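You operate a simulated robot arm through the tools that you are given. There is no shell and no other tool.

The job below is to be done with a simulated robot arm. You get a single attempt, and the scene is never put back.

TASK
Push small cartons 59 and 27 back to the strap's line, pull the strap over them and shut the buckle.
Where things are to end (x, y in the base frame): small carton within 30 mm of [750, 60]; small carton within 30 mm of [590, 220].

Only the result counts: the job must be done as asked and must still hold three seconds after the hand-in. Knocking over, shifting, dropping, spilling or breaking anything else fails it.

THE ROBOT
A 7-joint arm with a two-finger gripper, fixed in place. Base frame: the origin is on the floor under the middle of its stand, x ahead of it, y to its left, z up; the work surface is at about z = 450. Readings come in mm, rad, newtons and seconds.
With the tool pointing down near the work surface it reaches from about 380 to 780 mm from the base axis. Its first joint turns from -2.496 to 2.496 rad. Payload 2.45 kg.
Tool frame: the origin (TCP) lies between the finger pads and is the grasp point; the fingertips stand 26 mm ahead of it; z points along the fingers, y is the line along which they close. The gripper opens to 96 mm; its body begins 69 mm behind the TCP.
Orientation is that of the tool frame in the base frame, as [roll, pitch, yaw] about the fixed x, y, z axes, in that order (R = Rz(yaw) Ry(pitch) Rx(roll)). With the fingers straight down and closing along the base's y, the tool's x points along the base's -x, its y along +y and its z along -z.

THE INTERFACE
- The arm moves only by the tool jog_arm. Its argument "increments" is text: rows parted by semicolons, each of 6 numbers parted by spaces: the shift along the tool's x, y, z in mm, then the turn, a rotation vector about the tool's x, y, z in rad. In form: x y z rx ry rz; .... A call has 1 to 20 rows; each row is the pose to reach, as a shift and turn from the pose commanded when the call began, along the tool's axes at that moment. "jaw" is the opening, from 0 (shut) to 1 (fully open), set as the call begins (left out, the last holds). Each row takes 0.2 s and may step no farther than 50 mm and 0.15 rad from the row before; otherwise, or with a gripper value out of range, the whole call is refused. Where a pose cannot be reached the arm comes as near as it can. A force on the tool above 90 N (or 10 N above the force at the start of the call, whichever is more), or a blocked arm, ends the call early, and 0.2 s more pass. Each finger travels about 50 mm/s and halts on what it meets, pressing with about 40 N; the grip force reading is that of the motor and also rises with nothing between the fingers. The clock runs only during rows and for 0.2 s after the last one: add rows that repeat a pose to give the fingers time. The reply holds the time, the measured pose of the TCP, the force on the tool along the base axes, the opening and the grip force, in the units named above and with some noise, with the torque about the TCP (base axes, N m) and any sound that the robot's microphone picked up.
- Cameras (640 x 400 px; columns grow to the right, rows downward): "scene" is fixed at [61.4, 492.1, 1202]; the picture's right is [-0.19, -0.98, 0.00], its down [-0.75, 0.14, -0.65] and it looks along [0.63, -0.12, -0.76] (base axes); focal length 324 px, centre (320, 200). "wrist" rides on the gripper at [82, 3, -98] in the tool frame; the picture's right is [-0.04, 1.00, 0.00], its down [-0.73, -0.03, -0.68] and it looks along [-0.68, -0.03, 0.73] (tool axes); focal length 256 px, centre (320, 200). There is no depth. A picture from a camera that has moved, and an enlarged one, comes with that camera's place and axes in the base frame and with its lens. The place of the scene camera against the robot may be out by one fixed shift of up to 18 mm in any direction.
- grab_frame(camera): a new picture of that camera. The clock stands still meanwhile.
- slide_trunk(by): slides the trunk up (or, below 0, down) by that many mm; the arm rides with it, the base frame stays. It gives what a move gives, with no picture.
- inspect(camera, box): a new picture of the part [left, top, right, bottom] of that camera's present view, enlarged. The clock stands still meanwhile.
- finish_job(): hands the job in; it is judged then, once.

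Places have to be worked out from the pictures, the camera data and where the tool is seen. Open the gripper and draw the arm clear of the work before you hand the job in, unless the task says otherwise.

The tools are called after "Request:" by a JSON object that holds its "op" and its "data". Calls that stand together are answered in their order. jog_arm: Moves the arm, as the interface text tells. Its arguments: {"type":"object","properties":{"increments":{"type":"string"},"jaw":{"type":"number"}},"required":["increments"]} The other tools are called the same way: slide_trunk (by) moves the trunk up or down; grab_frame (camera) takes a picture; inspect (camera, box) takes an enlarged picture of a part of a camera's view; finish_job () hands the job in.

At the start:

```text
t: 0.0
tcp_pos: [588.4, 242.3, 764.6]
ee_rot: [-3.141, 0.001, 3.141]
wrist_force: [-0.4, 0.0, -0.2]
wrist_torque: [0.0, 0.04, 0.01]
finger_gap: 96.0
gripper_force: 0.0
trunk travel left (down, up): [-350.0, 290.0]
```

scene: 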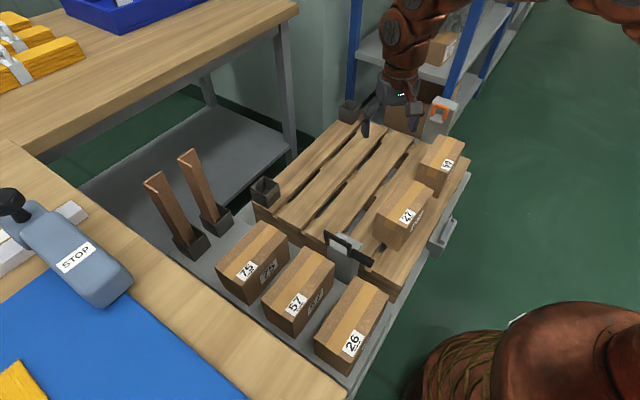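
wrist: 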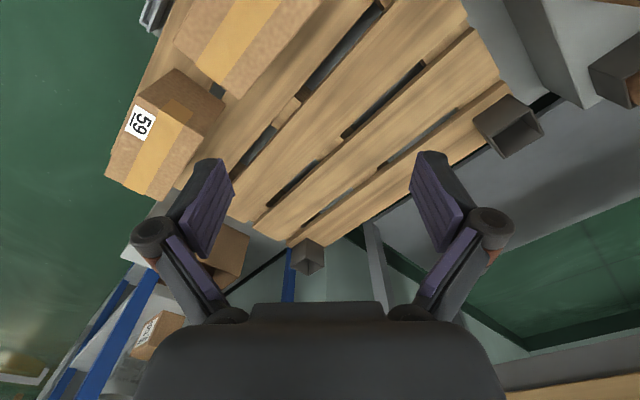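

The pictures show a pallet with cartons 27 and 59 on it, a strap/buckle arrangement near the edges. I'll look closer at each piece before moving.

Request:
{"op": "inspect", "data": {"camera": "scene", "box": [320, 80, 480, 180]}}

Request:
{"op": "inspect", "data": {"camera": "scene", "box": [300, 180, 480, 300]}}

Request:
{"op": "inspect", "data": {"camera": "scene", "box": [130, 130, 450, 380]}}

Request:
{"op": "inspect", "data": {"camera": "wrist", "box": [80, 0, 400, 200]}}

```text
4.00 times, centred on (400, 130) of scene
camera zoom: at [61.4, 492.1, 1202.0], right [-0.19, -0.98, 0.0], down [-0.75, 0.14, -0.65], along [0.63, -0.12, -0.76], focal length 1297 px, centre (0, 480)
```

zoom: 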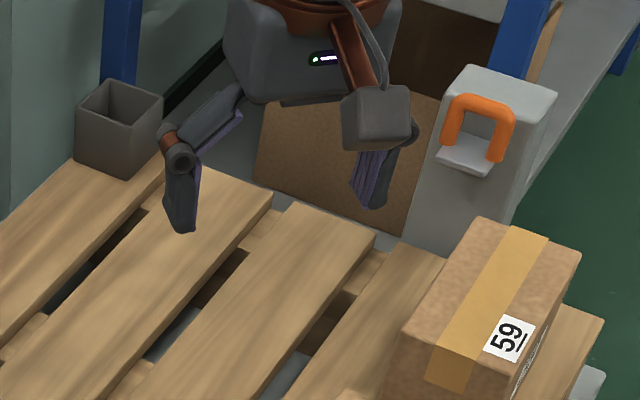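

```text
3.33 times, centred on (390, 240) of scene
camera zoom: at [61.4, 492.1, 1202.0], right [-0.19, -0.98, 0.0], down [-0.75, 0.14, -0.65], along [0.63, -0.12, -0.76], focal length 1081 px, centre (87, 67)
```

zoom: 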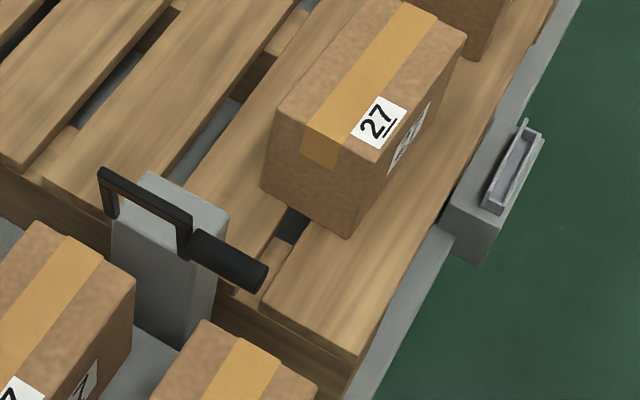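

```text
1.60 times, centred on (290, 255) of scene
camera zoom: at [61.4, 492.1, 1202.0], right [-0.19, -0.98, 0.0], down [-0.75, 0.14, -0.65], along [0.63, -0.12, -0.76], focal length 519 px, centre (368, 112)
```

zoom: 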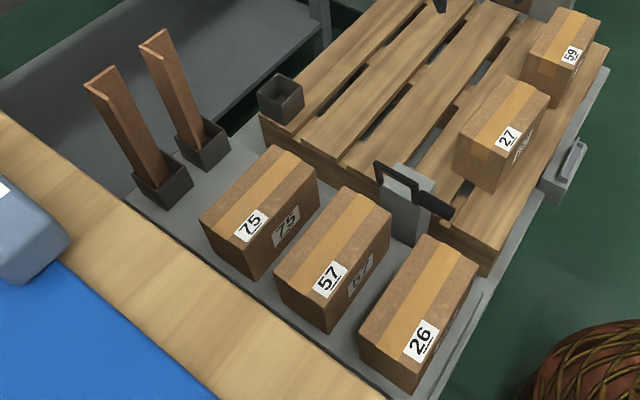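

```text
2.00 times, centred on (240, 100) of wrist
camera zoom: at [508.1, 244.5, 863.0], right [0.04, 1.0, 0.0], down [0.73, -0.03, 0.68], along [0.68, -0.03, -0.73], focal length 512 px, centre (480, 400)
```

zoom: 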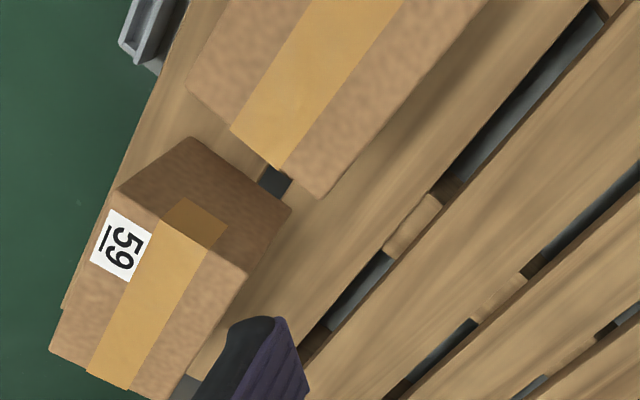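

Both posts lie on the line x+y≈810: the near one, with the black handle, at about (434,351), and the far one, with the orange bail, at about (858,-53). I'll zoom in tighter to see which one is the buckle and which is the strap.

Request:
{"op": "inspect", "data": {"camera": "scene", "box": [420, 90, 468, 120]}}

Request:
{"op": "inspect", "data": {"camera": "scene", "box": [318, 220, 382, 260]}}

Request:
{"op": "inspect", "data": {"camera": "scene", "box": [418, 205, 482, 265]}}

Request:
{"op": "inspect", "data": {"camera": "wrist", "box": [200, 200, 440, 350]}}

```text
13.33 times, centred on (444, 105) of scene
camera zoom: at [61.4, 492.1, 1202.0], right [-0.19, -0.98, 0.0], down [-0.75, 0.14, -0.65], along [0.63, -0.12, -0.76], focal length 4323 px, centre (-1333, 1467)
```

zoom: 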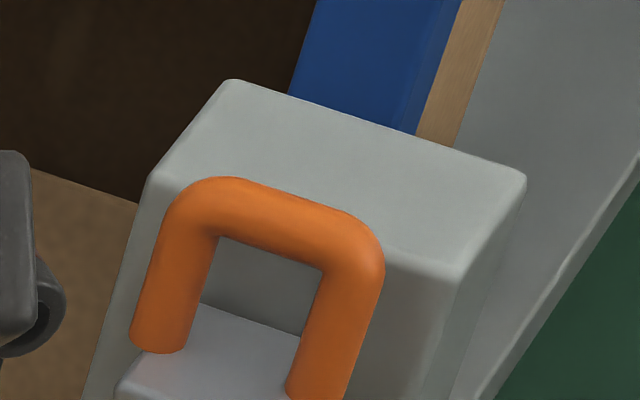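

```text
10.00 times, centred on (350, 240) of scene
camera zoom: at [61.4, 492.1, 1202.0], right [-0.19, -0.98, 0.0], down [-0.75, 0.14, -0.65], along [0.63, -0.12, -0.76], focal length 3242 px, centre (20, -200)
```

zoom: 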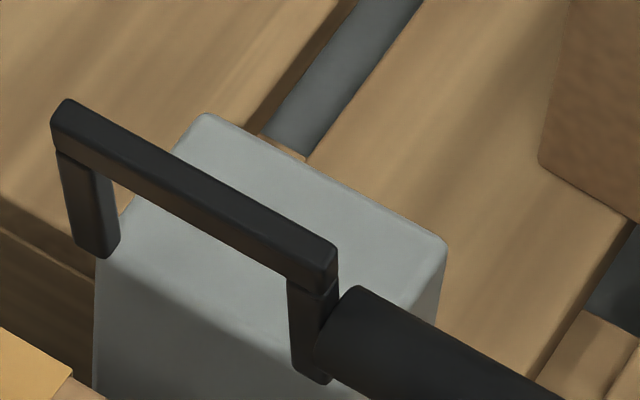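

```text
6.67 times, centred on (450, 235) of scene
camera zoom: at [61.4, 492.1, 1202.0], right [-0.19, -0.98, 0.0], down [-0.75, 0.14, -0.65], along [0.63, -0.12, -0.76], focal length 2161 px, centre (-547, -33)
```

zoom: 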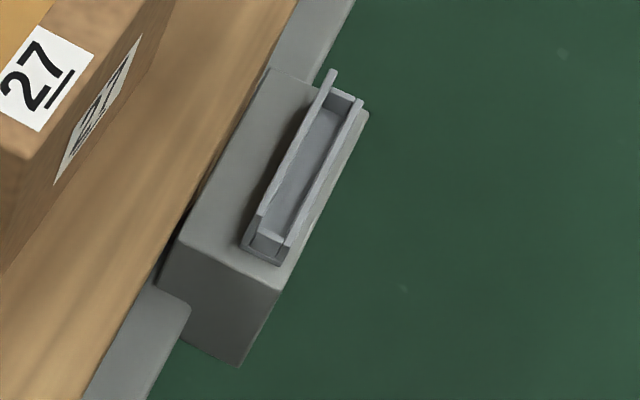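

```text
2.67 times, centred on (320, 275) of wrist
camera zoom: at [508.1, 244.5, 863.0], right [0.04, 1.0, 0.0], down [0.73, -0.03, 0.68], along [0.68, -0.03, -0.73], focal length 683 px, centre (320, 0)
```

zoom: 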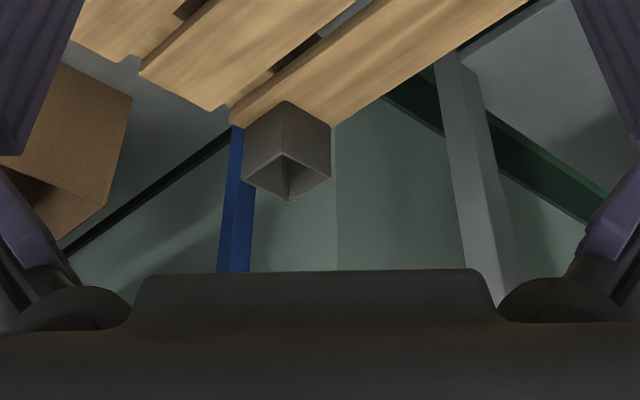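

The far post carries an orange bail on a small block, which may be the strap tongue's pull. The near post has a black bail with a lever handle, and the front bracket is a channel. I'll swing the wrist camera to look along the strap's line at the far post.

Request:
{"op": "jog_arm", "data": {"increments": "-18.7 -23.7 0 0 0 0.131; -37.3 -47.3 0 0 0 0.262; -56 -71 0 0 0 0.393; -74.7 -94.7 0 0 0 0.524; -93.3 -118.3 0 0 0 0.655; -112 -142 0 0 0 0.785; -112 -142 0 0 0 0.785"}}

Request:
{"op": "grab_frame", "data": {"camera": "wrist"}}

Request:
{"op": "grab_frame", "data": {"camera": "scene"}}

```text
t: 1.6
tcp_pos: [701.4, 100.1, 766.1]
ee_rot: [3.141, 0.0, 2.357]
wrist_force: [0.6, 0.3, 0.1]
wrist_torque: [0.03, 0.01, -0.02]
finger_gap: 95.9
gripper_force: 0.1
trunk travel left (down, up): [-350.0, 290.0]
```

```text
taken
camera wrist: at [646.0, 158.4, 863.9], right [0.74, 0.68, 0.0], down [0.5, -0.54, 0.68], along [0.46, -0.5, -0.73], focal length 256 px, centre (320, 200)
```

wrist: 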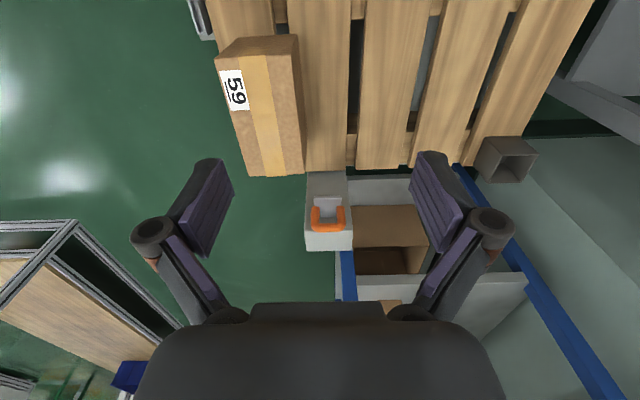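

```text
taken
```

scene: 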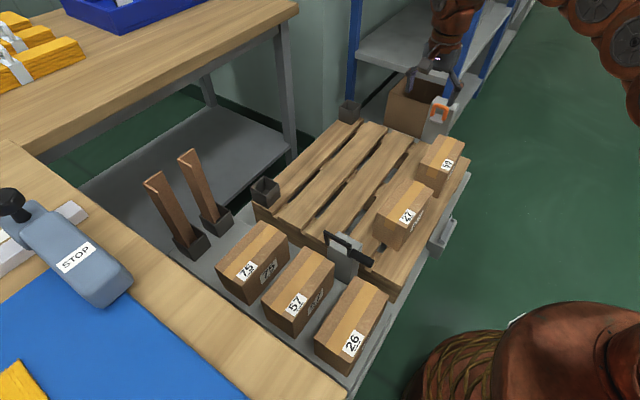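

Request:
{"op": "inspect", "data": {"camera": "wrist", "box": [280, 160, 376, 260]}}

Request:
{"op": "inspect", "data": {"camera": "wrist", "box": [180, 0, 360, 200]}}

```text
4.00 times, centred on (328, 210) of wrist
camera zoom: at [646.0, 158.4, 863.9], right [0.74, 0.68, 0.0], down [0.5, -0.54, 0.68], along [0.46, -0.5, -0.73], focal length 1024 px, centre (288, 160)
```

zoom: 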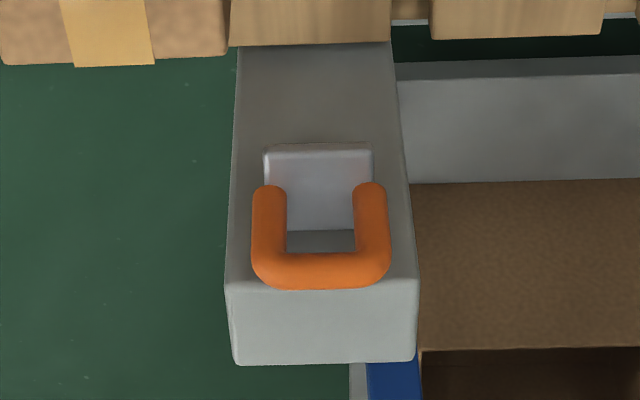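

```text
2.00 times, centred on (270, 100) of wrist
camera zoom: at [646.0, 158.4, 863.9], right [0.74, 0.68, 0.0], down [0.5, -0.54, 0.68], along [0.46, -0.5, -0.73], focal length 512 px, centre (420, 400)
```

zoom: 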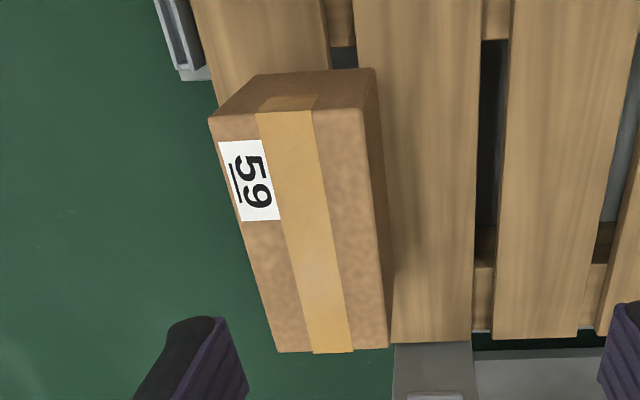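

The orange D-handle sits on a small grey tongue on the face of the far post, at roughly (834,-30,634), so it looks like the strap end. Next I'll turn the wrist camera to the near post, with the black lever, and the front bracket.

Request:
{"op": "jog_arm", "data": {"increments": "15.5 -6.7 0 0 0 -0.147; 31 -13.4 0 0 0 -0.294; 46.5 -20 0 0 0 -0.442; 62 -26.7 0 0 0 -0.589; 77.6 -33.4 0 0 0 -0.736; 93 -40 0 0 0 -0.883; 108.6 -46.7 0 0 0 -1.031; 124 -53.4 0 0 0 -1.178; 139.6 -60 0 0 0 -1.325; 155 -66.7 0 0 0 -1.472; 170.6 -73.4 0 0 0 -1.62; 186 -80 0 0 0 -1.767; 201.6 -86.8 0 0 0 -1.914; 217 -93.4 0 0 0 -2.061; 232.7 -100 0 0 0 -2.209; 248.2 -106.8 0 0 0 -2.356; 248.2 -106.8 0 0 0 -2.356"}}

Request:
{"op": "grab_frame", "data": {"camera": "wrist"}}

Request:
{"op": "grab_frame", "data": {"camera": "scene"}}

```text
t: 5.2
tcp_pos: [450.0, 199.3, 764.5]
ee_rot: [-3.141, 0.0, -1.567]
wrist_force: [-0.5, 0.3, -0.1]
wrist_torque: [-0.02, 0.01, 0.02]
finger_gap: 95.9
gripper_force: 0.0
trunk travel left (down, up): [-350.0, 290.0]
```

```text
taken
camera wrist: at [446.8, 117.0, 862.9], right [-1.0, 0.04, 0.0], down [0.03, 0.73, 0.68], along [0.03, 0.68, -0.73], focal length 256 px, centre (320, 200)
```

wrist: 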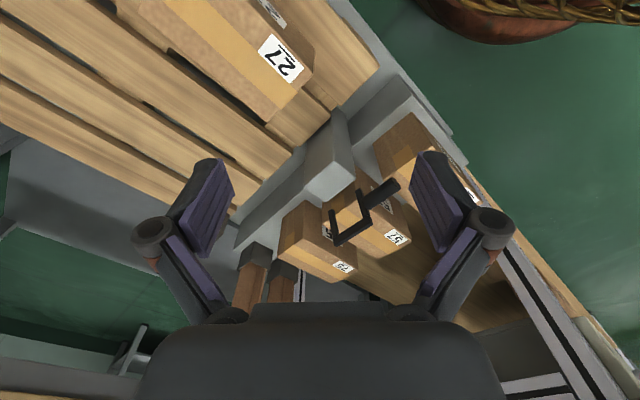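

```text
taken
```

scene: 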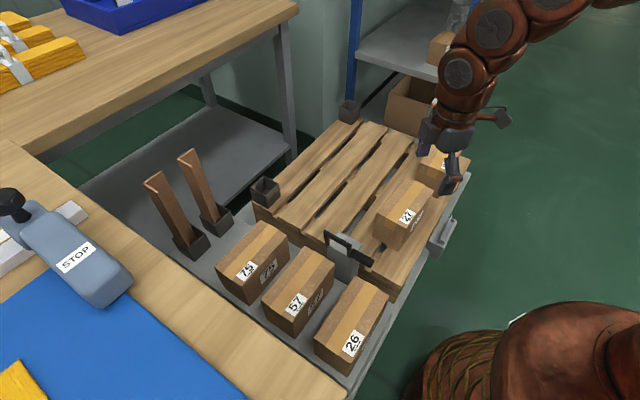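

Request:
{"op": "inspect", "data": {"camera": "wrist", "box": [270, 100, 430, 260]}}

Request:
{"op": "inspect", "data": {"camera": "scene", "box": [310, 220, 390, 290]}}

Request:
{"op": "inspect", "data": {"camera": "wrist", "box": [120, 0, 440, 140]}}

```text
2.50 times, centred on (350, 180) of wrist
camera zoom: at [446.8, 117.0, 862.9], right [-1.0, 0.04, 0.0], down [0.03, 0.73, 0.68], along [0.03, 0.68, -0.73], focal length 640 px, centre (245, 250)
```

zoom: 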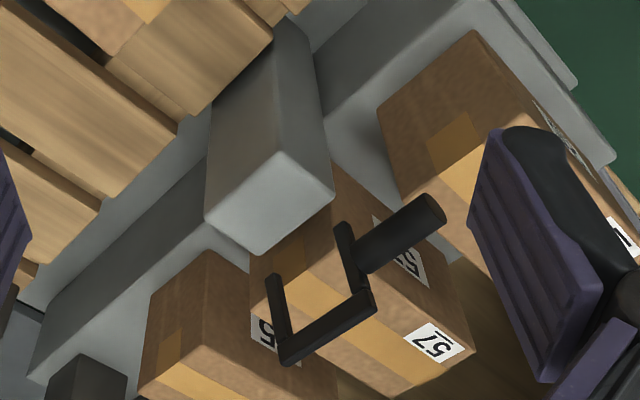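

```text
5.71 times, centred on (350, 255) of scene
camera zoom: at [61.4, 492.1, 1202.0], right [-0.19, -0.98, 0.0], down [-0.75, 0.14, -0.65], along [0.63, -0.12, -0.76], focal length 1853 px, centre (149, -114)
```

zoom: 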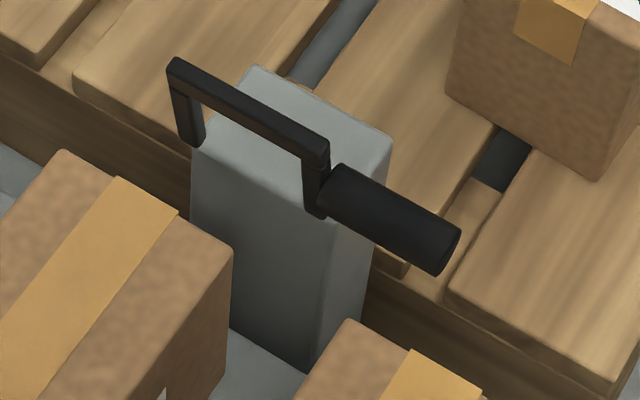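

```text
2.00 times, centred on (280, 70) of wrist
camera zoom: at [446.8, 117.0, 862.9], right [-1.0, 0.04, 0.0], down [0.03, 0.73, 0.68], along [0.03, 0.68, -0.73], focal length 512 px, centre (400, 460)
```

zoom: 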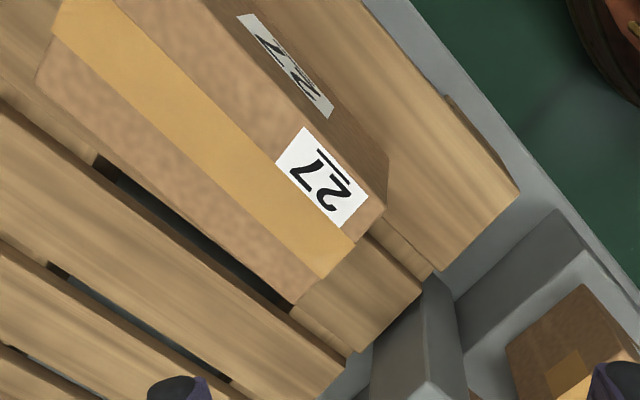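

Triangulating across views puts the pallet top at z≈450 and the carton tops at z≈557. Carton 59 is centred near (699,-1) and carton 27 near (547,180). Both need a straight push along +e2=(1,1)/√2, by about 79 mm and 59 mm. I'll line the tool up in front of carton 27 with the jaws half open along the strap direction.

Request:
{"op": "jog_arm", "data": {"increments": "13.2 -6.3 0 0 0 0.131; 26.4 -12.6 0 0 0 0.262; 39.5 -19 0 0 0 0.393; 52.7 -25.3 0 0 0 0.524; 65.9 -31.6 0 0 0 0.655; 79.1 -37.9 0 0 0 0.785; 79.1 -37.9 0 0 0 0.785", "jaw": 0.5}}

Request:
{"op": "grab_frame", "data": {"camera": "wrist"}}

Request:
{"op": "grab_frame", "data": {"camera": "scene"}}

```text
t: 6.8
tcp_pos: [489.1, 121.0, 764.4]
ee_rot: [-3.14, 0.0, -2.359]
wrist_force: [0.7, 0.3, -0.5]
wrist_torque: [-0.01, 0.03, -0.01]
finger_gap: 48.0
gripper_force: 0.0
trunk travel left (down, up): [-350.0, 290.0]
```

```text
taken
camera wrist: at [428.6, 64.8, 862.5], right [-0.68, 0.74, 0.0], down [0.54, 0.5, 0.68], along [0.5, 0.46, -0.73], focal length 256 px, centre (320, 200)
```

wrist: 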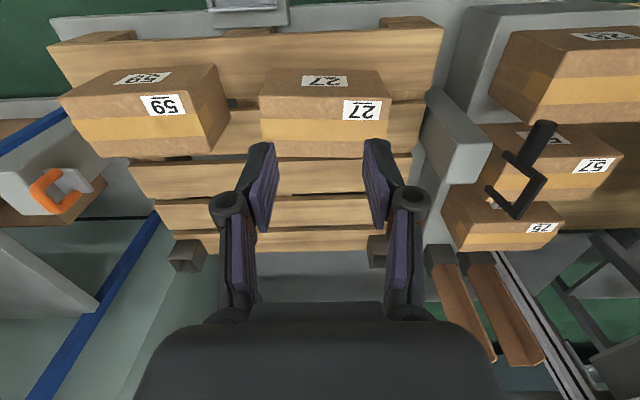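

```text
taken
```

scene: 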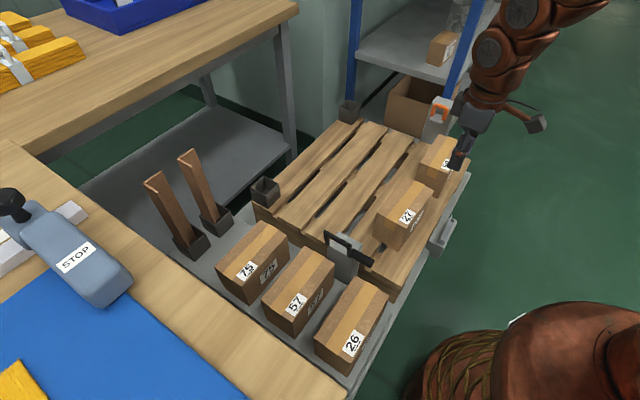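

This view shows both posts at once, so I'll zoom in on each.

Request:
{"op": "inspect", "data": {"camera": "wrist", "box": [0, 120, 128, 230]}}

Request:
{"op": "inspect", "data": {"camera": "wrist", "box": [400, 80, 580, 240]}}

Request:
{"op": "inspect", "data": {"camera": "wrist", "box": [40, 0, 460, 260]}}

```text
3.64 times, centred on (64, 175) of wrist
camera zoom: at [428.6, 64.8, 862.5], right [-0.68, 0.74, 0.0], down [0.54, 0.5, 0.68], along [0.5, 0.46, -0.73], focal length 931 px, centre (1251, 291)
```

zoom: 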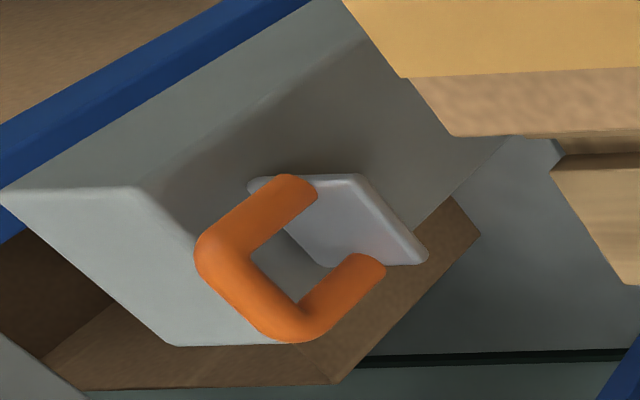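

```text
2.50 times, centred on (490, 160) of wrist
camera zoom: at [428.6, 64.8, 862.5], right [-0.68, 0.74, 0.0], down [0.54, 0.5, 0.68], along [0.5, 0.46, -0.73], focal length 640 px, centre (-105, 300)
```

zoom: 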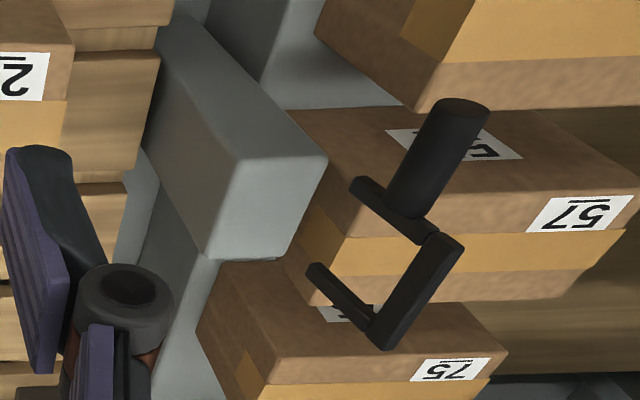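

```text
1.52 times, centred on (250, 130) of wrist
camera zoom: at [428.6, 64.8, 862.5], right [-0.68, 0.74, 0.0], down [0.54, 0.5, 0.68], along [0.5, 0.46, -0.73], focal length 390 px, centre (427, 307)
```

zoom: 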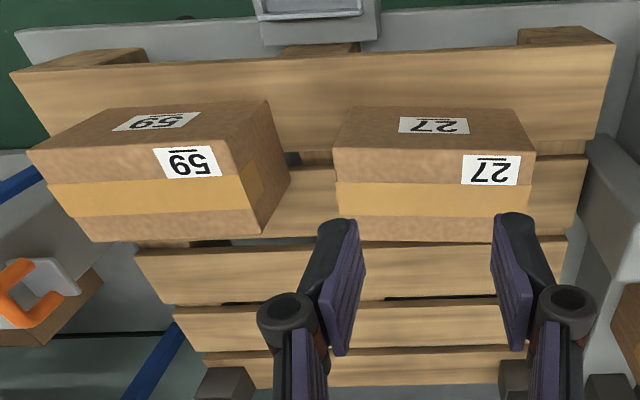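

Carton 27 spans e1≈177–334 with its front face at e2≈467, so the tool is aligned at e1=260. I'll descend in front of it to z≈507.

Request:
{"op": "jog_arm", "data": {"increments": "0 0 45 0 0 0; 0 0 90 0 0 0; 0 0 135 0 0 0; 0 0 180 0 0 0; 0 0 215 0 0 0; 0 0 240 0 0 0; 0 0 257 0 0 0; 0 0 257 0 0 0"}}

Request:
{"op": "grab_frame", "data": {"camera": "wrist"}}

Request:
{"op": "grab_frame", "data": {"camera": "scene"}}

```text
t: 8.6
tcp_pos: [489.1, 123.6, 508.6]
ee_rot: [-3.141, 0.002, -2.357]
wrist_force: [-0.3, 0.0, -0.1]
wrist_torque: [-0.04, -0.01, 0.02]
finger_gap: 48.0
gripper_force: 0.0
trunk travel left (down, up): [-350.0, 290.0]
```

```text
taken
camera wrist: at [428.8, 66.5, 607.3], right [-0.68, 0.73, 0.0], down [0.54, 0.5, 0.68], along [0.5, 0.46, -0.73], focal length 256 px, centre (320, 200)
```

wrist: 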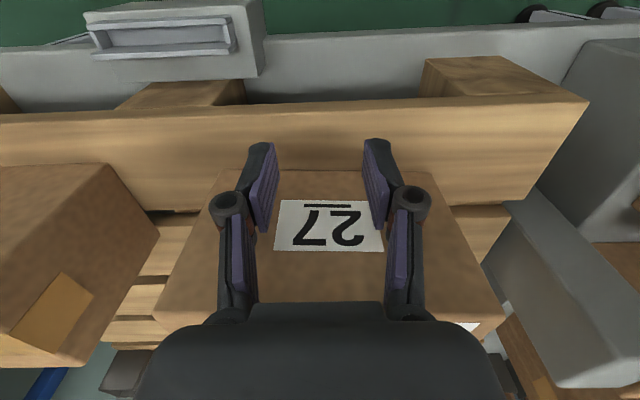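

```text
taken
```

scene: 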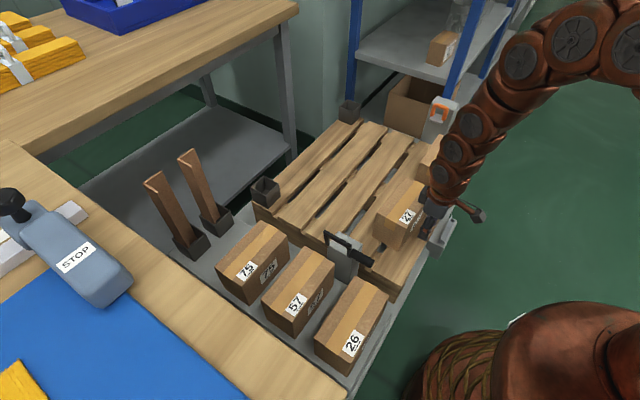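

The tool is at e2=433, just ahead of carton 27's front face with its two fingers centred on it. I'll push along +e2 (tool -x) by 65 mm at a gentle speed and then check.

Request:
{"op": "jog_arm", "data": {"increments": "-8 0 0 0 0 0; -16 0 0 0 0 0; -24 0 0 0 0 0; -32 0 0 0 0 0; -38 0 0 0 0 0; -44 0 0 0 0 0; -50 0 0 0 0 0; -55 0 0 0 0 0; -60 0 0 0 0 0; -65 0 0 0 0 0; -65 0 0 0 0 0"}}

Request:
{"op": "grab_frame", "data": {"camera": "wrist"}}

Request:
{"op": "inspect", "data": {"camera": "scene", "box": [320, 90, 480, 290]}}

```text
t: 11.0
tcp_pos: [533.9, 167.5, 508.5]
ee_rot: [3.141, -0.001, -2.355]
wrist_force: [-1.0, -1.7, -1.2]
wrist_torque: [0.05, -0.03, 0.0]
finger_gap: 47.7
gripper_force: 0.0
trunk travel left (down, up): [-350.0, 290.0]
```

```text
taken
camera wrist: at [474.5, 111.1, 605.7], right [-0.68, 0.73, 0.0], down [0.54, 0.5, 0.68], along [0.5, 0.46, -0.73], focal length 256 px, centre (320, 200)
```

wrist: 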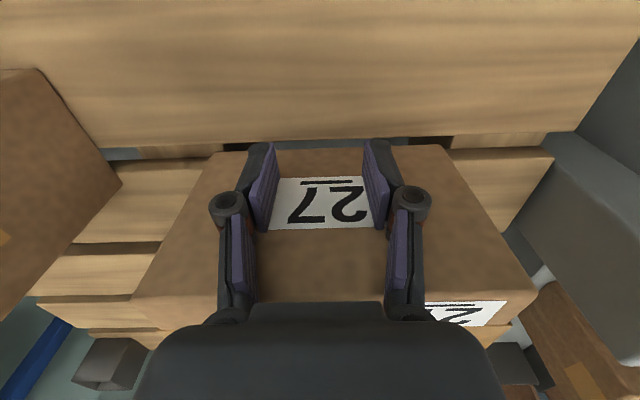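

```text
2.00 times, centred on (400, 190) of scene
camera zoom: at [61.4, 492.1, 1202.0], right [-0.19, -0.98, 0.0], down [-0.75, 0.14, -0.65], along [0.63, -0.12, -0.76], focal length 648 px, centre (160, 220)
```

zoom: 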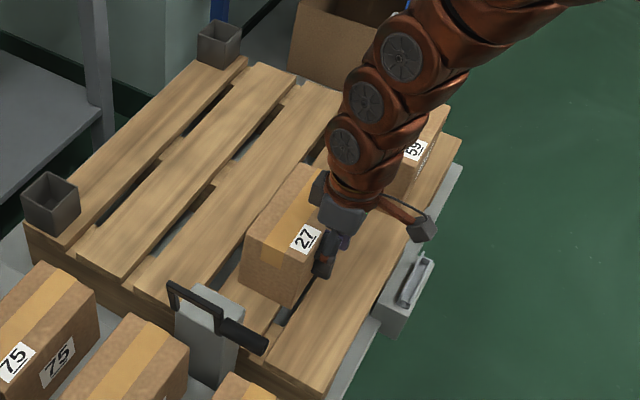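

Carton 27 moved squarely: its front face is at e2≈511 and it is centred at e1≈258. It needs about 21 mm more, so I'll push that and then back off.

Request:
{"op": "jog_arm", "data": {"increments": "-5 0 0 0 0 0; -10 0 0 0 0 0; -15 0 0 0 0 0; -21 0 0 0 0 0; -21 0 0 0 0 0; -15 0 0 0 0 0; 0 0 0 0 0 0; 20 0 0 0 0 0; 40 0 0 0 0 0; 60 0 0 0 0 0; 60 0 0 0 0 0"}}

Request:
{"op": "grab_frame", "data": {"camera": "wrist"}}

```text
t: 13.4
tcp_pos: [492.9, 123.4, 507.9]
ee_rot: [-3.141, 0.001, -2.355]
wrist_force: [-0.5, -0.6, -0.5]
wrist_torque: [0.0, 0.01, -0.02]
finger_gap: 47.8
gripper_force: 0.0
trunk travel left (down, up): [-350.0, 290.0]
```

```text
taken
camera wrist: at [432.5, 68.4, 606.4], right [-0.68, 0.73, 0.0], down [0.54, 0.5, 0.68], along [0.5, 0.46, -0.73], focal length 256 px, centre (320, 200)
```

wrist: 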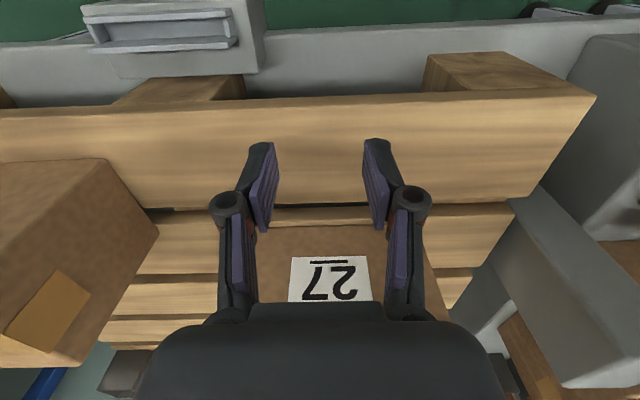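

Carton 27's front face is now at e2≈532, on the strap line. I'll lift, shift along the strap direction to e1≈495 in front of carton 59, and go down again.

Request:
{"op": "jog_arm", "data": {"increments": "0 0 -40 0 0 0; 5 0 -80 0 0 0; 10.8 -40 -90 0 0 0; 10.8 -80 -90 0 0 0; 10.8 -120 -90 0 0 0; 10.8 -160 -90 0 0 0; 10.8 -200 -90 0 0 0; 10.8 -233.7 -90 0 0 0; 10.8 -233.7 -60 0 0 0; 10.8 -233.7 -25 0 0 0; 10.8 -233.7 0 0 0 0; 10.8 -233.7 0 0 0 0"}}

Request:
{"op": "grab_frame", "data": {"camera": "wrist"}}

Request:
{"op": "grab_frame", "data": {"camera": "scene"}}

```text
t: 16.0
tcp_pos: [649.1, -49.5, 506.8]
ee_rot: [-3.141, 0.0, -2.356]
wrist_force: [-0.8, 0.2, 0.3]
wrist_torque: [0.0, 0.0, 0.01]
finger_gap: 47.8
gripper_force: 0.1
trunk travel left (down, up): [-350.0, 290.0]
```

```text
taken
camera wrist: at [589.3, -106.1, 605.4], right [-0.68, 0.73, 0.0], down [0.54, 0.5, 0.68], along [0.5, 0.46, -0.73], focal length 256 px, centre (320, 200)
```

wrist: 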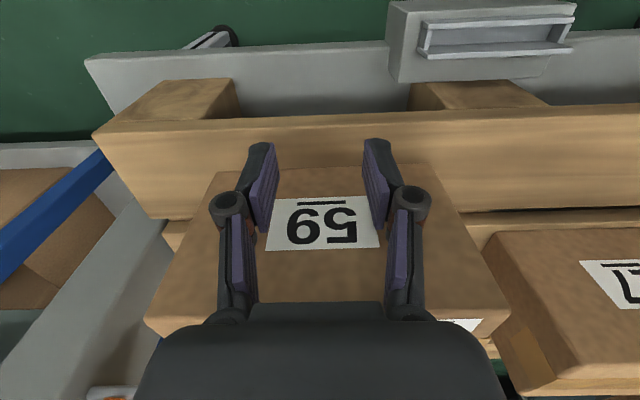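

```text
taken
```

scene: 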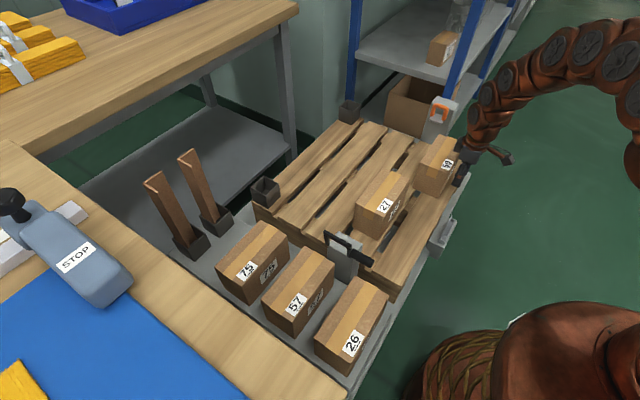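

Carton 59's front face is at e2≈453.7, square to the tool and centred at e1≈495. I'll push 72 mm first and then check.

Request:
{"op": "jog_arm", "data": {"increments": "-8 0 0 0 0 0; -16 0 0 0 0 0; -22 0 0 0 0 0; -28 0 0 0 0 0; -34 0 0 0 0 0; -40 0 0 0 0 0; -46 0 0 0 0 0; -52 0 0 0 0 0; -58 0 0 0 0 0; -64 0 0 0 0 0; -72 0 0 0 0 0; -72 0 0 0 0 0"}}

Request:
{"op": "grab_frame", "data": {"camera": "wrist"}}

```text
t: 18.6
tcp_pos: [701.2, 3.8, 507.6]
ee_rot: [-3.141, 0.0, -2.355]
wrist_force: [-0.3, -0.3, 0.7]
wrist_torque: [0.02, 0.04, 0.07]
finger_gap: 48.2
gripper_force: 0.1
trunk travel left (down, up): [-350.0, 290.0]
```

```text
taken
camera wrist: at [641.0, -53.6, 605.9], right [-0.68, 0.73, 0.0], down [0.54, 0.5, 0.68], along [0.5, 0.46, -0.73], focal length 256 px, centre (320, 200)
```

wrist: 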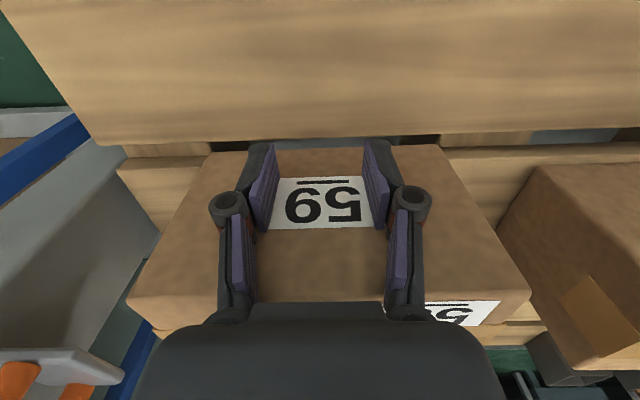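

Front face at e2≈512, so 20 mm more to go. I'll push that and back off.

Request:
{"op": "jog_arm", "data": {"increments": "-5 0 0 0 0 0; -10 0 0 0 0 0; -15 0 0 0 0 0; -20 0 0 0 0 0; -20 0 0 0 0 0; -12 0 0 0 0 0; 0 0 0 0 0 0; 20 0 0 0 0 0; 40 0 0 0 0 0; 60 0 0 0 0 0; 60 0 0 0 0 0"}}

Request:
{"op": "grab_frame", "data": {"camera": "wrist"}}

Request:
{"op": "grab_frame", "data": {"camera": "scene"}}

```text
t: 21.0
tcp_pos: [657.2, -40.8, 508.3]
ee_rot: [-3.142, 0.0, -2.355]
wrist_force: [0.6, 0.8, 0.8]
wrist_torque: [-0.01, 0.01, 0.02]
finger_gap: 48.1
gripper_force: 0.1
trunk travel left (down, up): [-350.0, 290.0]
```

```text
taken
camera wrist: at [598.6, -96.6, 606.0], right [-0.68, 0.73, 0.0], down [0.54, 0.5, 0.68], along [0.5, 0.46, -0.73], focal length 256 px, centre (320, 200)
```

wrist: 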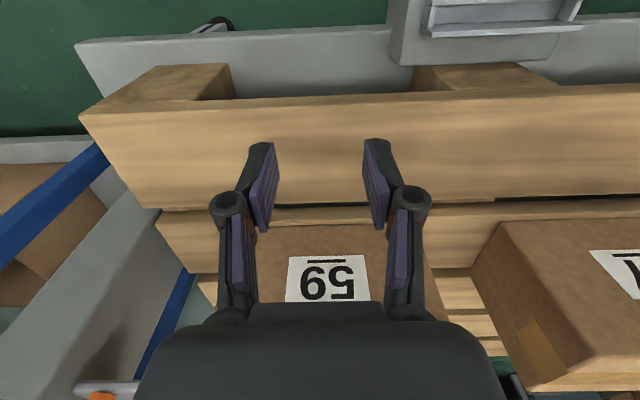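

```text
taken
```

scene: 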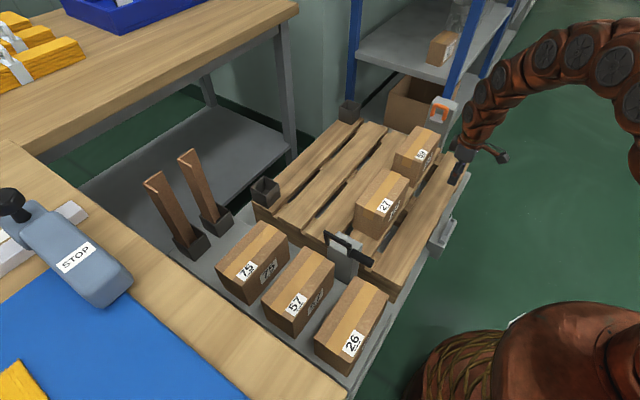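

Both cartons are now on the line, at roughly (753,54) and (588,222). I'll rise and move to view the orange-handled tongue at the far post from the front side.

Request:
{"op": "jog_arm", "data": {"increments": "0 0 -45 0 0 0; 0 0 -90 0 0 0; 0 0 -135 0 0 0; 0 0 -180 0 0 0; 4 -30 -192 0 0 0; 8 -65 -192 0 0 0; 12 -100 -192 0 0 0; 16 -126 -192 0 0 0; 16 -126 -192 0 0 0"}}

Request:
{"op": "grab_frame", "data": {"camera": "wrist"}}

Request:
{"op": "grab_frame", "data": {"camera": "scene"}}

```text
t: 23.0
tcp_pos: [737.0, -140.0, 698.1]
ee_rot: [3.141, -0.001, -2.355]
wrist_force: [0.3, 0.1, 0.3]
wrist_torque: [0.0, -0.02, -0.01]
finger_gap: 47.9
gripper_force: 0.1
trunk travel left (down, up): [-350.0, 290.0]
```

```text
taken
camera wrist: at [677.1, -196.4, 796.1], right [-0.68, 0.73, 0.0], down [0.54, 0.5, 0.68], along [0.5, 0.46, -0.73], focal length 256 px, centre (320, 200)
```

wrist: 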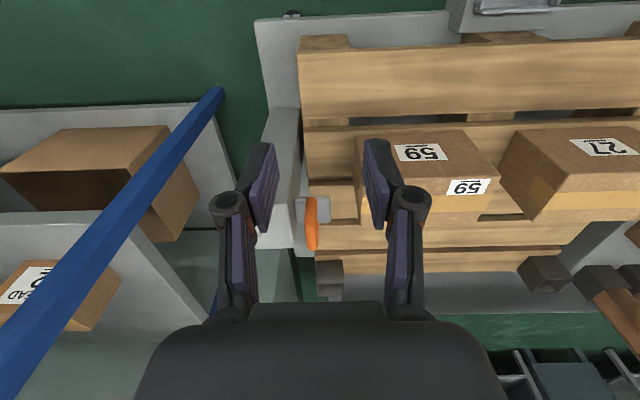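

```text
taken
```

scene: 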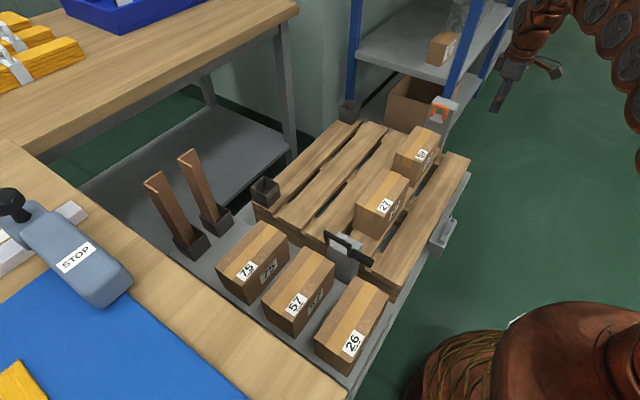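

Request:
{"op": "inspect", "data": {"camera": "wrist", "box": [260, 170, 364, 260]}}

Request:
{"op": "inspect", "data": {"camera": "scene", "box": [416, 85, 480, 135]}}

```text
4.44 times, centred on (312, 215) of wrist
camera zoom: at [677.1, -196.4, 796.1], right [-0.68, 0.73, 0.0], down [0.54, 0.5, 0.68], along [0.5, 0.46, -0.73], focal length 1138 px, centre (356, 133)
```

zoom: 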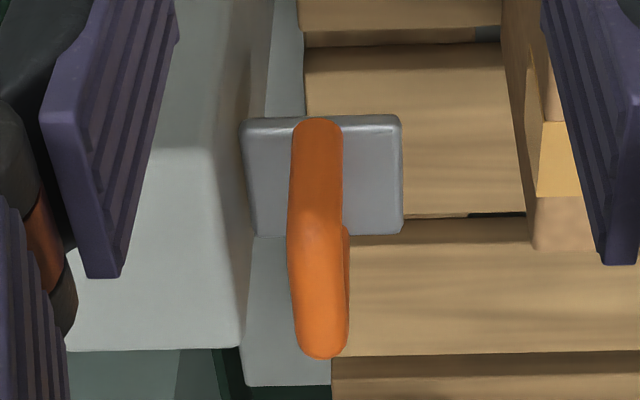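

```text
8.00 times, centred on (448, 110) of scene
camera zoom: at [61.4, 492.1, 1202.0], right [-0.19, -0.98, 0.0], down [-0.75, 0.14, -0.65], along [0.63, -0.12, -0.76], focal length 2594 px, centre (-704, 920)
```

zoom: 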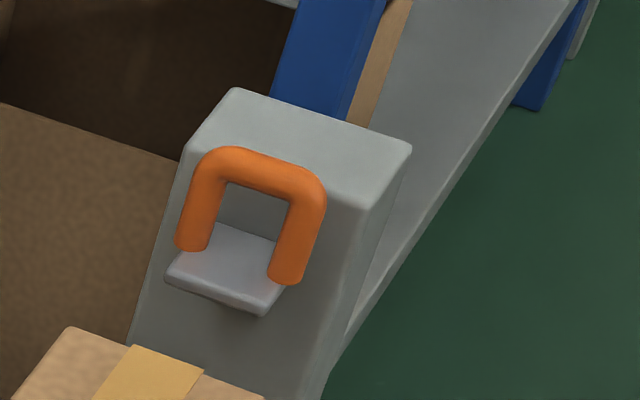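

The tongue is a thin plate at z≈570 sticking out of the far post, e1≈614–658. Its D-handle stands at e1≈637, e2≈570, with the bar at z≈608. That is 854 mm out, so I'll turn the jaws to close along e2, open them, and test how far the arm reaches at a safe height.

Request:
{"op": "jog_arm", "data": {"increments": "-10 2 0 0 0 0.143; -21 5 0 0 0 0.286; -32 8 0 0 0 0.428; -43 11 0 0 0 0.571; -54 14 0 0 0 0.714; -65 16 0 0 0 0.857; -76 19 0 0 0 1.0; -87 22 0 0 0 1.143; -98 25 0 0 0 1.285; -108 28 0 0 0 1.428; -118 30 0 0 0 1.571; -118 30 0 0 0 1.571; -118 30 0 0 0 1.571", "jaw": 0.9}}

Request:
{"op": "grab_frame", "data": {"camera": "wrist"}}

Request:
{"op": "grab_frame", "data": {"camera": "scene"}}

```text
t: 25.8
tcp_pos: [785.8, -19.2, 693.7]
ee_rot: [-3.141, 0.001, 2.359]
wrist_force: [-0.1, 1.0, -0.8]
wrist_torque: [-0.04, 0.01, 0.0]
finger_gap: 86.2
gripper_force: 0.0
out of reach, approached as far as the arm can: row 9, 10, 11, 12, 13
trunk travel left (down, up): [-350.0, 290.0]
```

```text
taken
camera wrist: at [730.7, 41.1, 791.9], right [0.73, 0.68, 0.0], down [0.5, -0.54, 0.68], along [0.46, -0.5, -0.73], focal length 256 px, centre (320, 200)
```

wrist: 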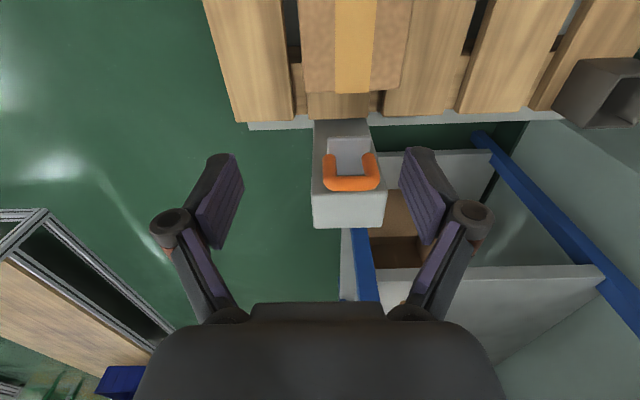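

```text
taken
```

scene: 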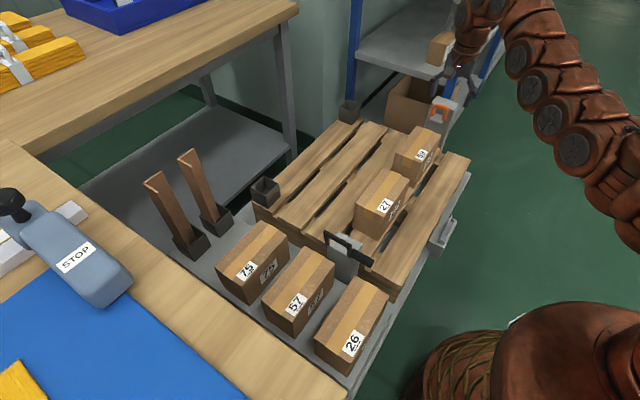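

With the tool straight down the arm stops at about 786 mm, so the grip has to be tilted. First I'll zoom in here to refine the handle's position.

Request:
{"op": "inspect", "data": {"camera": "wrist", "box": [296, 110, 408, 240]}}

```text
3.08 times, centred on (352, 175) of wrist
camera zoom: at [730.7, 41.1, 791.9], right [0.73, 0.68, 0.0], down [0.5, -0.54, 0.68], along [0.46, -0.5, -0.73], focal length 788 px, centre (222, 277)
```

zoom: 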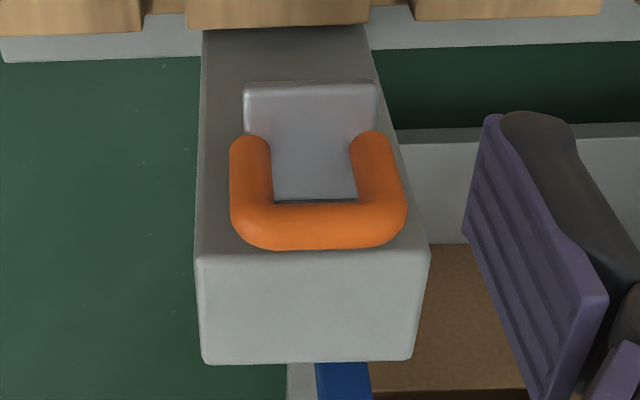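

The handle bar's centre refines to (852,-48,610), i.e. e1≈637, e2≈568, with the bar 53 mm wide. The last command was out of reach, so I'll step back a little to see which commanded pose the offsets now start from.

Request:
{"op": "jog_arm", "data": {"increments": "15 0 0 0 0 0; 30 0 0 0 0 0; 30 0 0 0 0 0"}}

```text
t: 26.6
tcp_pos: [764.8, 0.2, 693.8]
ee_rot: [3.141, 0.0, 2.356]
wrist_force: [-0.2, -0.1, -0.4]
wrist_torque: [-0.03, -0.01, 0.02]
finger_gap: 86.4
gripper_force: 0.0
trunk travel left (down, up): [-350.0, 290.0]
```

The offsets start from the achieved pose. Now I'll tilt the tool by 0.4 rad, fingers leaning toward the far post, and move to a pre-grasp about 70 mm back from the handle.

Request:
{"op": "jog_arm", "data": {"increments": "0 6 0 0 -0.13 0; 0 12 0 0 -0.27 0; 0 20 0 0 -0.4 0; -20 27.6 5 0 -0.4 0; -40 27.6 10 0 -0.4 0; -64 27.6 19.3 0 -0.4 0; -64 27.6 19.3 0 -0.4 0"}}

Request:
{"op": "grab_frame", "data": {"camera": "wrist"}}

Request:
{"op": "inspect", "data": {"camera": "scene", "box": [380, 20, 540, 140]}}

```text
t: 28.2
tcp_pos: [827.8, -26.2, 674.5]
ee_rot: [3.141, 0.399, 2.357]
wrist_force: [-0.9, 0.0, 0.0]
wrist_torque: [0.04, -0.01, 0.01]
finger_gap: 86.1
gripper_force: 0.1
trunk travel left (down, up): [-350.0, 290.0]
```

```text
taken
camera wrist: at [750.8, 56.9, 732.6], right [0.73, 0.68, 0.01], down [0.27, -0.31, 0.91], along [0.62, -0.66, -0.41], focal length 256 px, centre (320, 200)
```

wrist: 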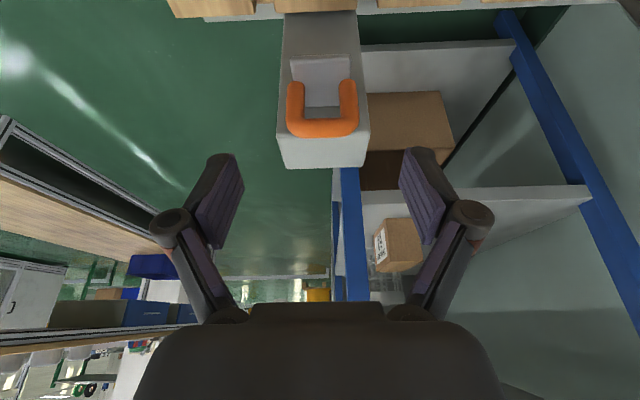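

```text
3.33 times, centred on (460, 80) of scene
camera zoom: at [61.4, 492.1, 1202.0], right [-0.19, -0.98, 0.0], down [-0.75, 0.14, -0.65], along [0.63, -0.12, -0.76], focal length 1081 px, centre (-147, 600)
```

zoom: 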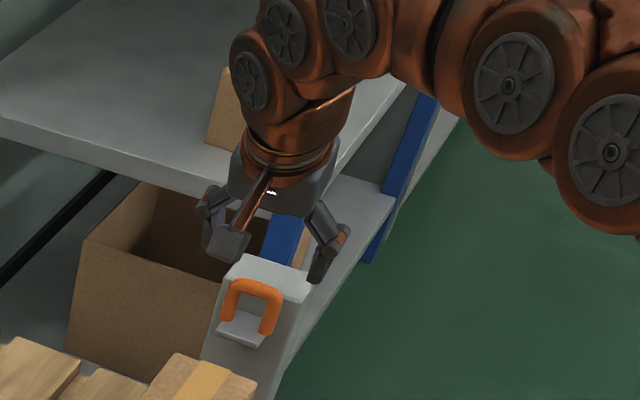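

The tilted pre-grasp is reachable and the fingers straddle the handle. A smaller tilt would be better at the near post, so I'll test whether 0.3 rad still reaches out over the handle.

Request:
{"op": "jog_arm", "data": {"increments": "-14 1 3 0 0.05 0; -27.7 1.7 6.3 0 0.1 0; -27.7 1.7 6.3 0 0.1 0"}}

```text
t: 29.0
tcp_pos: [846.6, -43.2, 677.9]
ee_rot: [3.141, 0.3, 2.354]
wrist_force: [0.3, 0.4, 0.2]
wrist_torque: [0.04, 0.0, 0.0]
finger_gap: 86.4
gripper_force: 0.0
out of reach, approached as far as the arm can: row 2, 3
trunk travel left (down, up): [-350.0, 290.0]
```

At 0.3 rad it gets within 3 mm of the wanted spot. I'll descend vertically with this tilt so the fingers straddle the handle, watching reach and force.

Request:
{"op": "jog_arm", "data": {"increments": "5 0 20 0 0 0; 10 0.4 40 0 0 0; 14 0.4 54 0 0 0; 14 0.4 54 0 0 0"}}

Request:
{"op": "grab_frame", "data": {"camera": "wrist"}}

Request:
{"op": "inspect", "data": {"camera": "scene", "box": [400, 60, 496, 130]}}

```text
t: 30.0
tcp_pos: [847.4, -44.1, 622.0]
ee_rot: [-3.141, 0.3, 2.355]
wrist_force: [0.3, 0.4, 0.1]
wrist_torque: [0.02, 0.03, 0.0]
finger_gap: 86.5
gripper_force: 0.1
trunk travel left (down, up): [-350.0, 290.0]
```

```text
taken
camera wrist: at [774.5, 33.3, 691.2], right [0.73, 0.68, 0.01], down [0.33, -0.37, 0.87], along [0.59, -0.63, -0.5], focal length 256 px, centre (320, 200)
```

wrist: 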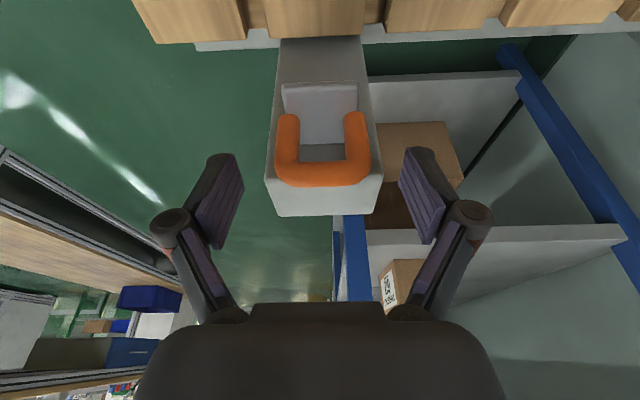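

```text
5.71 times, centred on (448, 95) of scene
camera zoom: at [61.4, 492.1, 1202.0], right [-0.19, -0.98, 0.0], down [-0.75, 0.14, -0.65], along [0.63, -0.12, -0.76], focal length 1853 px, centre (-411, 800)
```

zoom: 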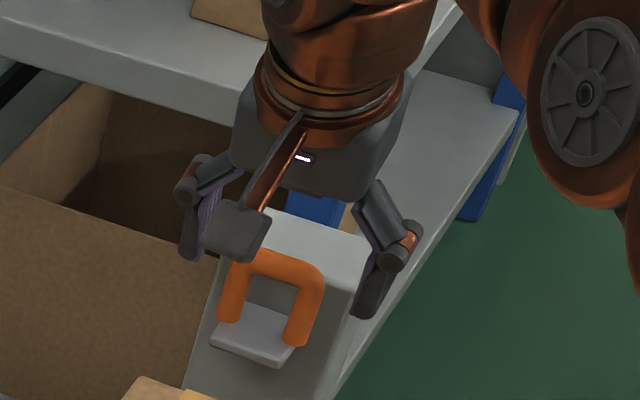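

Still well aligned, with the bar between the fingers and no contact. The arm reaches more easily lower down, so I'll try cutting the tilt to 0.2 rad while finishing the descent to z≈611.

Request:
{"op": "jog_arm", "data": {"increments": "1.5 0.5 5 0 0.05 0; 3 0.5 10.5 0 0.1 0; 3 0.5 10.5 0 0.1 0"}}

```text
t: 30.8
tcp_pos: [841.7, -40.4, 615.1]
ee_rot: [-3.141, 0.251, 2.356]
wrist_force: [-0.4, -0.4, -0.8]
wrist_torque: [0.06, 0.01, -0.03]
finger_gap: 86.2
gripper_force: 0.0
out of reach, approached as far as the arm can: row 1, 2, 3
trunk travel left (down, up): [-350.0, 290.0]
```

0.25 rad is the limit there, so 0.3 rad is needed. I'll go back to 0.3 with the TCP at (e1 632, e2 568.5, z 611) and check the view before closing.

Request:
{"op": "jog_arm", "data": {"increments": "-3 1 3 0 -0.049 0; -7 1.9 5.9 0 -0.049 0; -7 1.9 5.9 0 -0.049 0"}}

Request:
{"op": "grab_frame", "data": {"camera": "wrist"}}

```text
t: 31.6
tcp_pos: [847.9, -44.7, 612.6]
ee_rot: [-3.141, 0.299, 2.356]
wrist_force: [1.8, -0.5, 0.4]
wrist_torque: [-0.03, 0.0, 0.01]
finger_gap: 86.5
gripper_force: 0.0
trunk travel left (down, up): [-350.0, 290.0]
```

```text
taken
camera wrist: at [775.2, 32.7, 681.5], right [0.73, 0.68, 0.01], down [0.33, -0.37, 0.87], along [0.59, -0.63, -0.5], focal length 256 px, centre (320, 200)
```

wrist: 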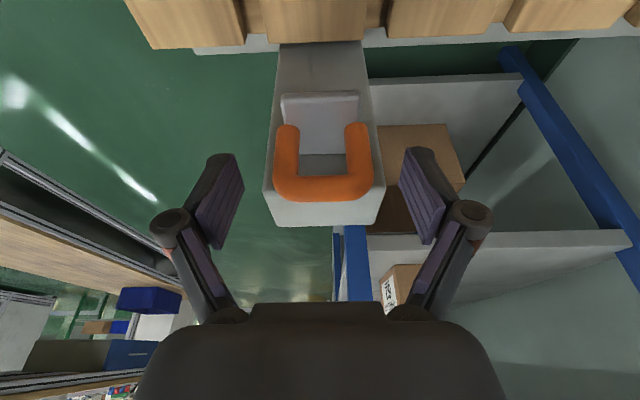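

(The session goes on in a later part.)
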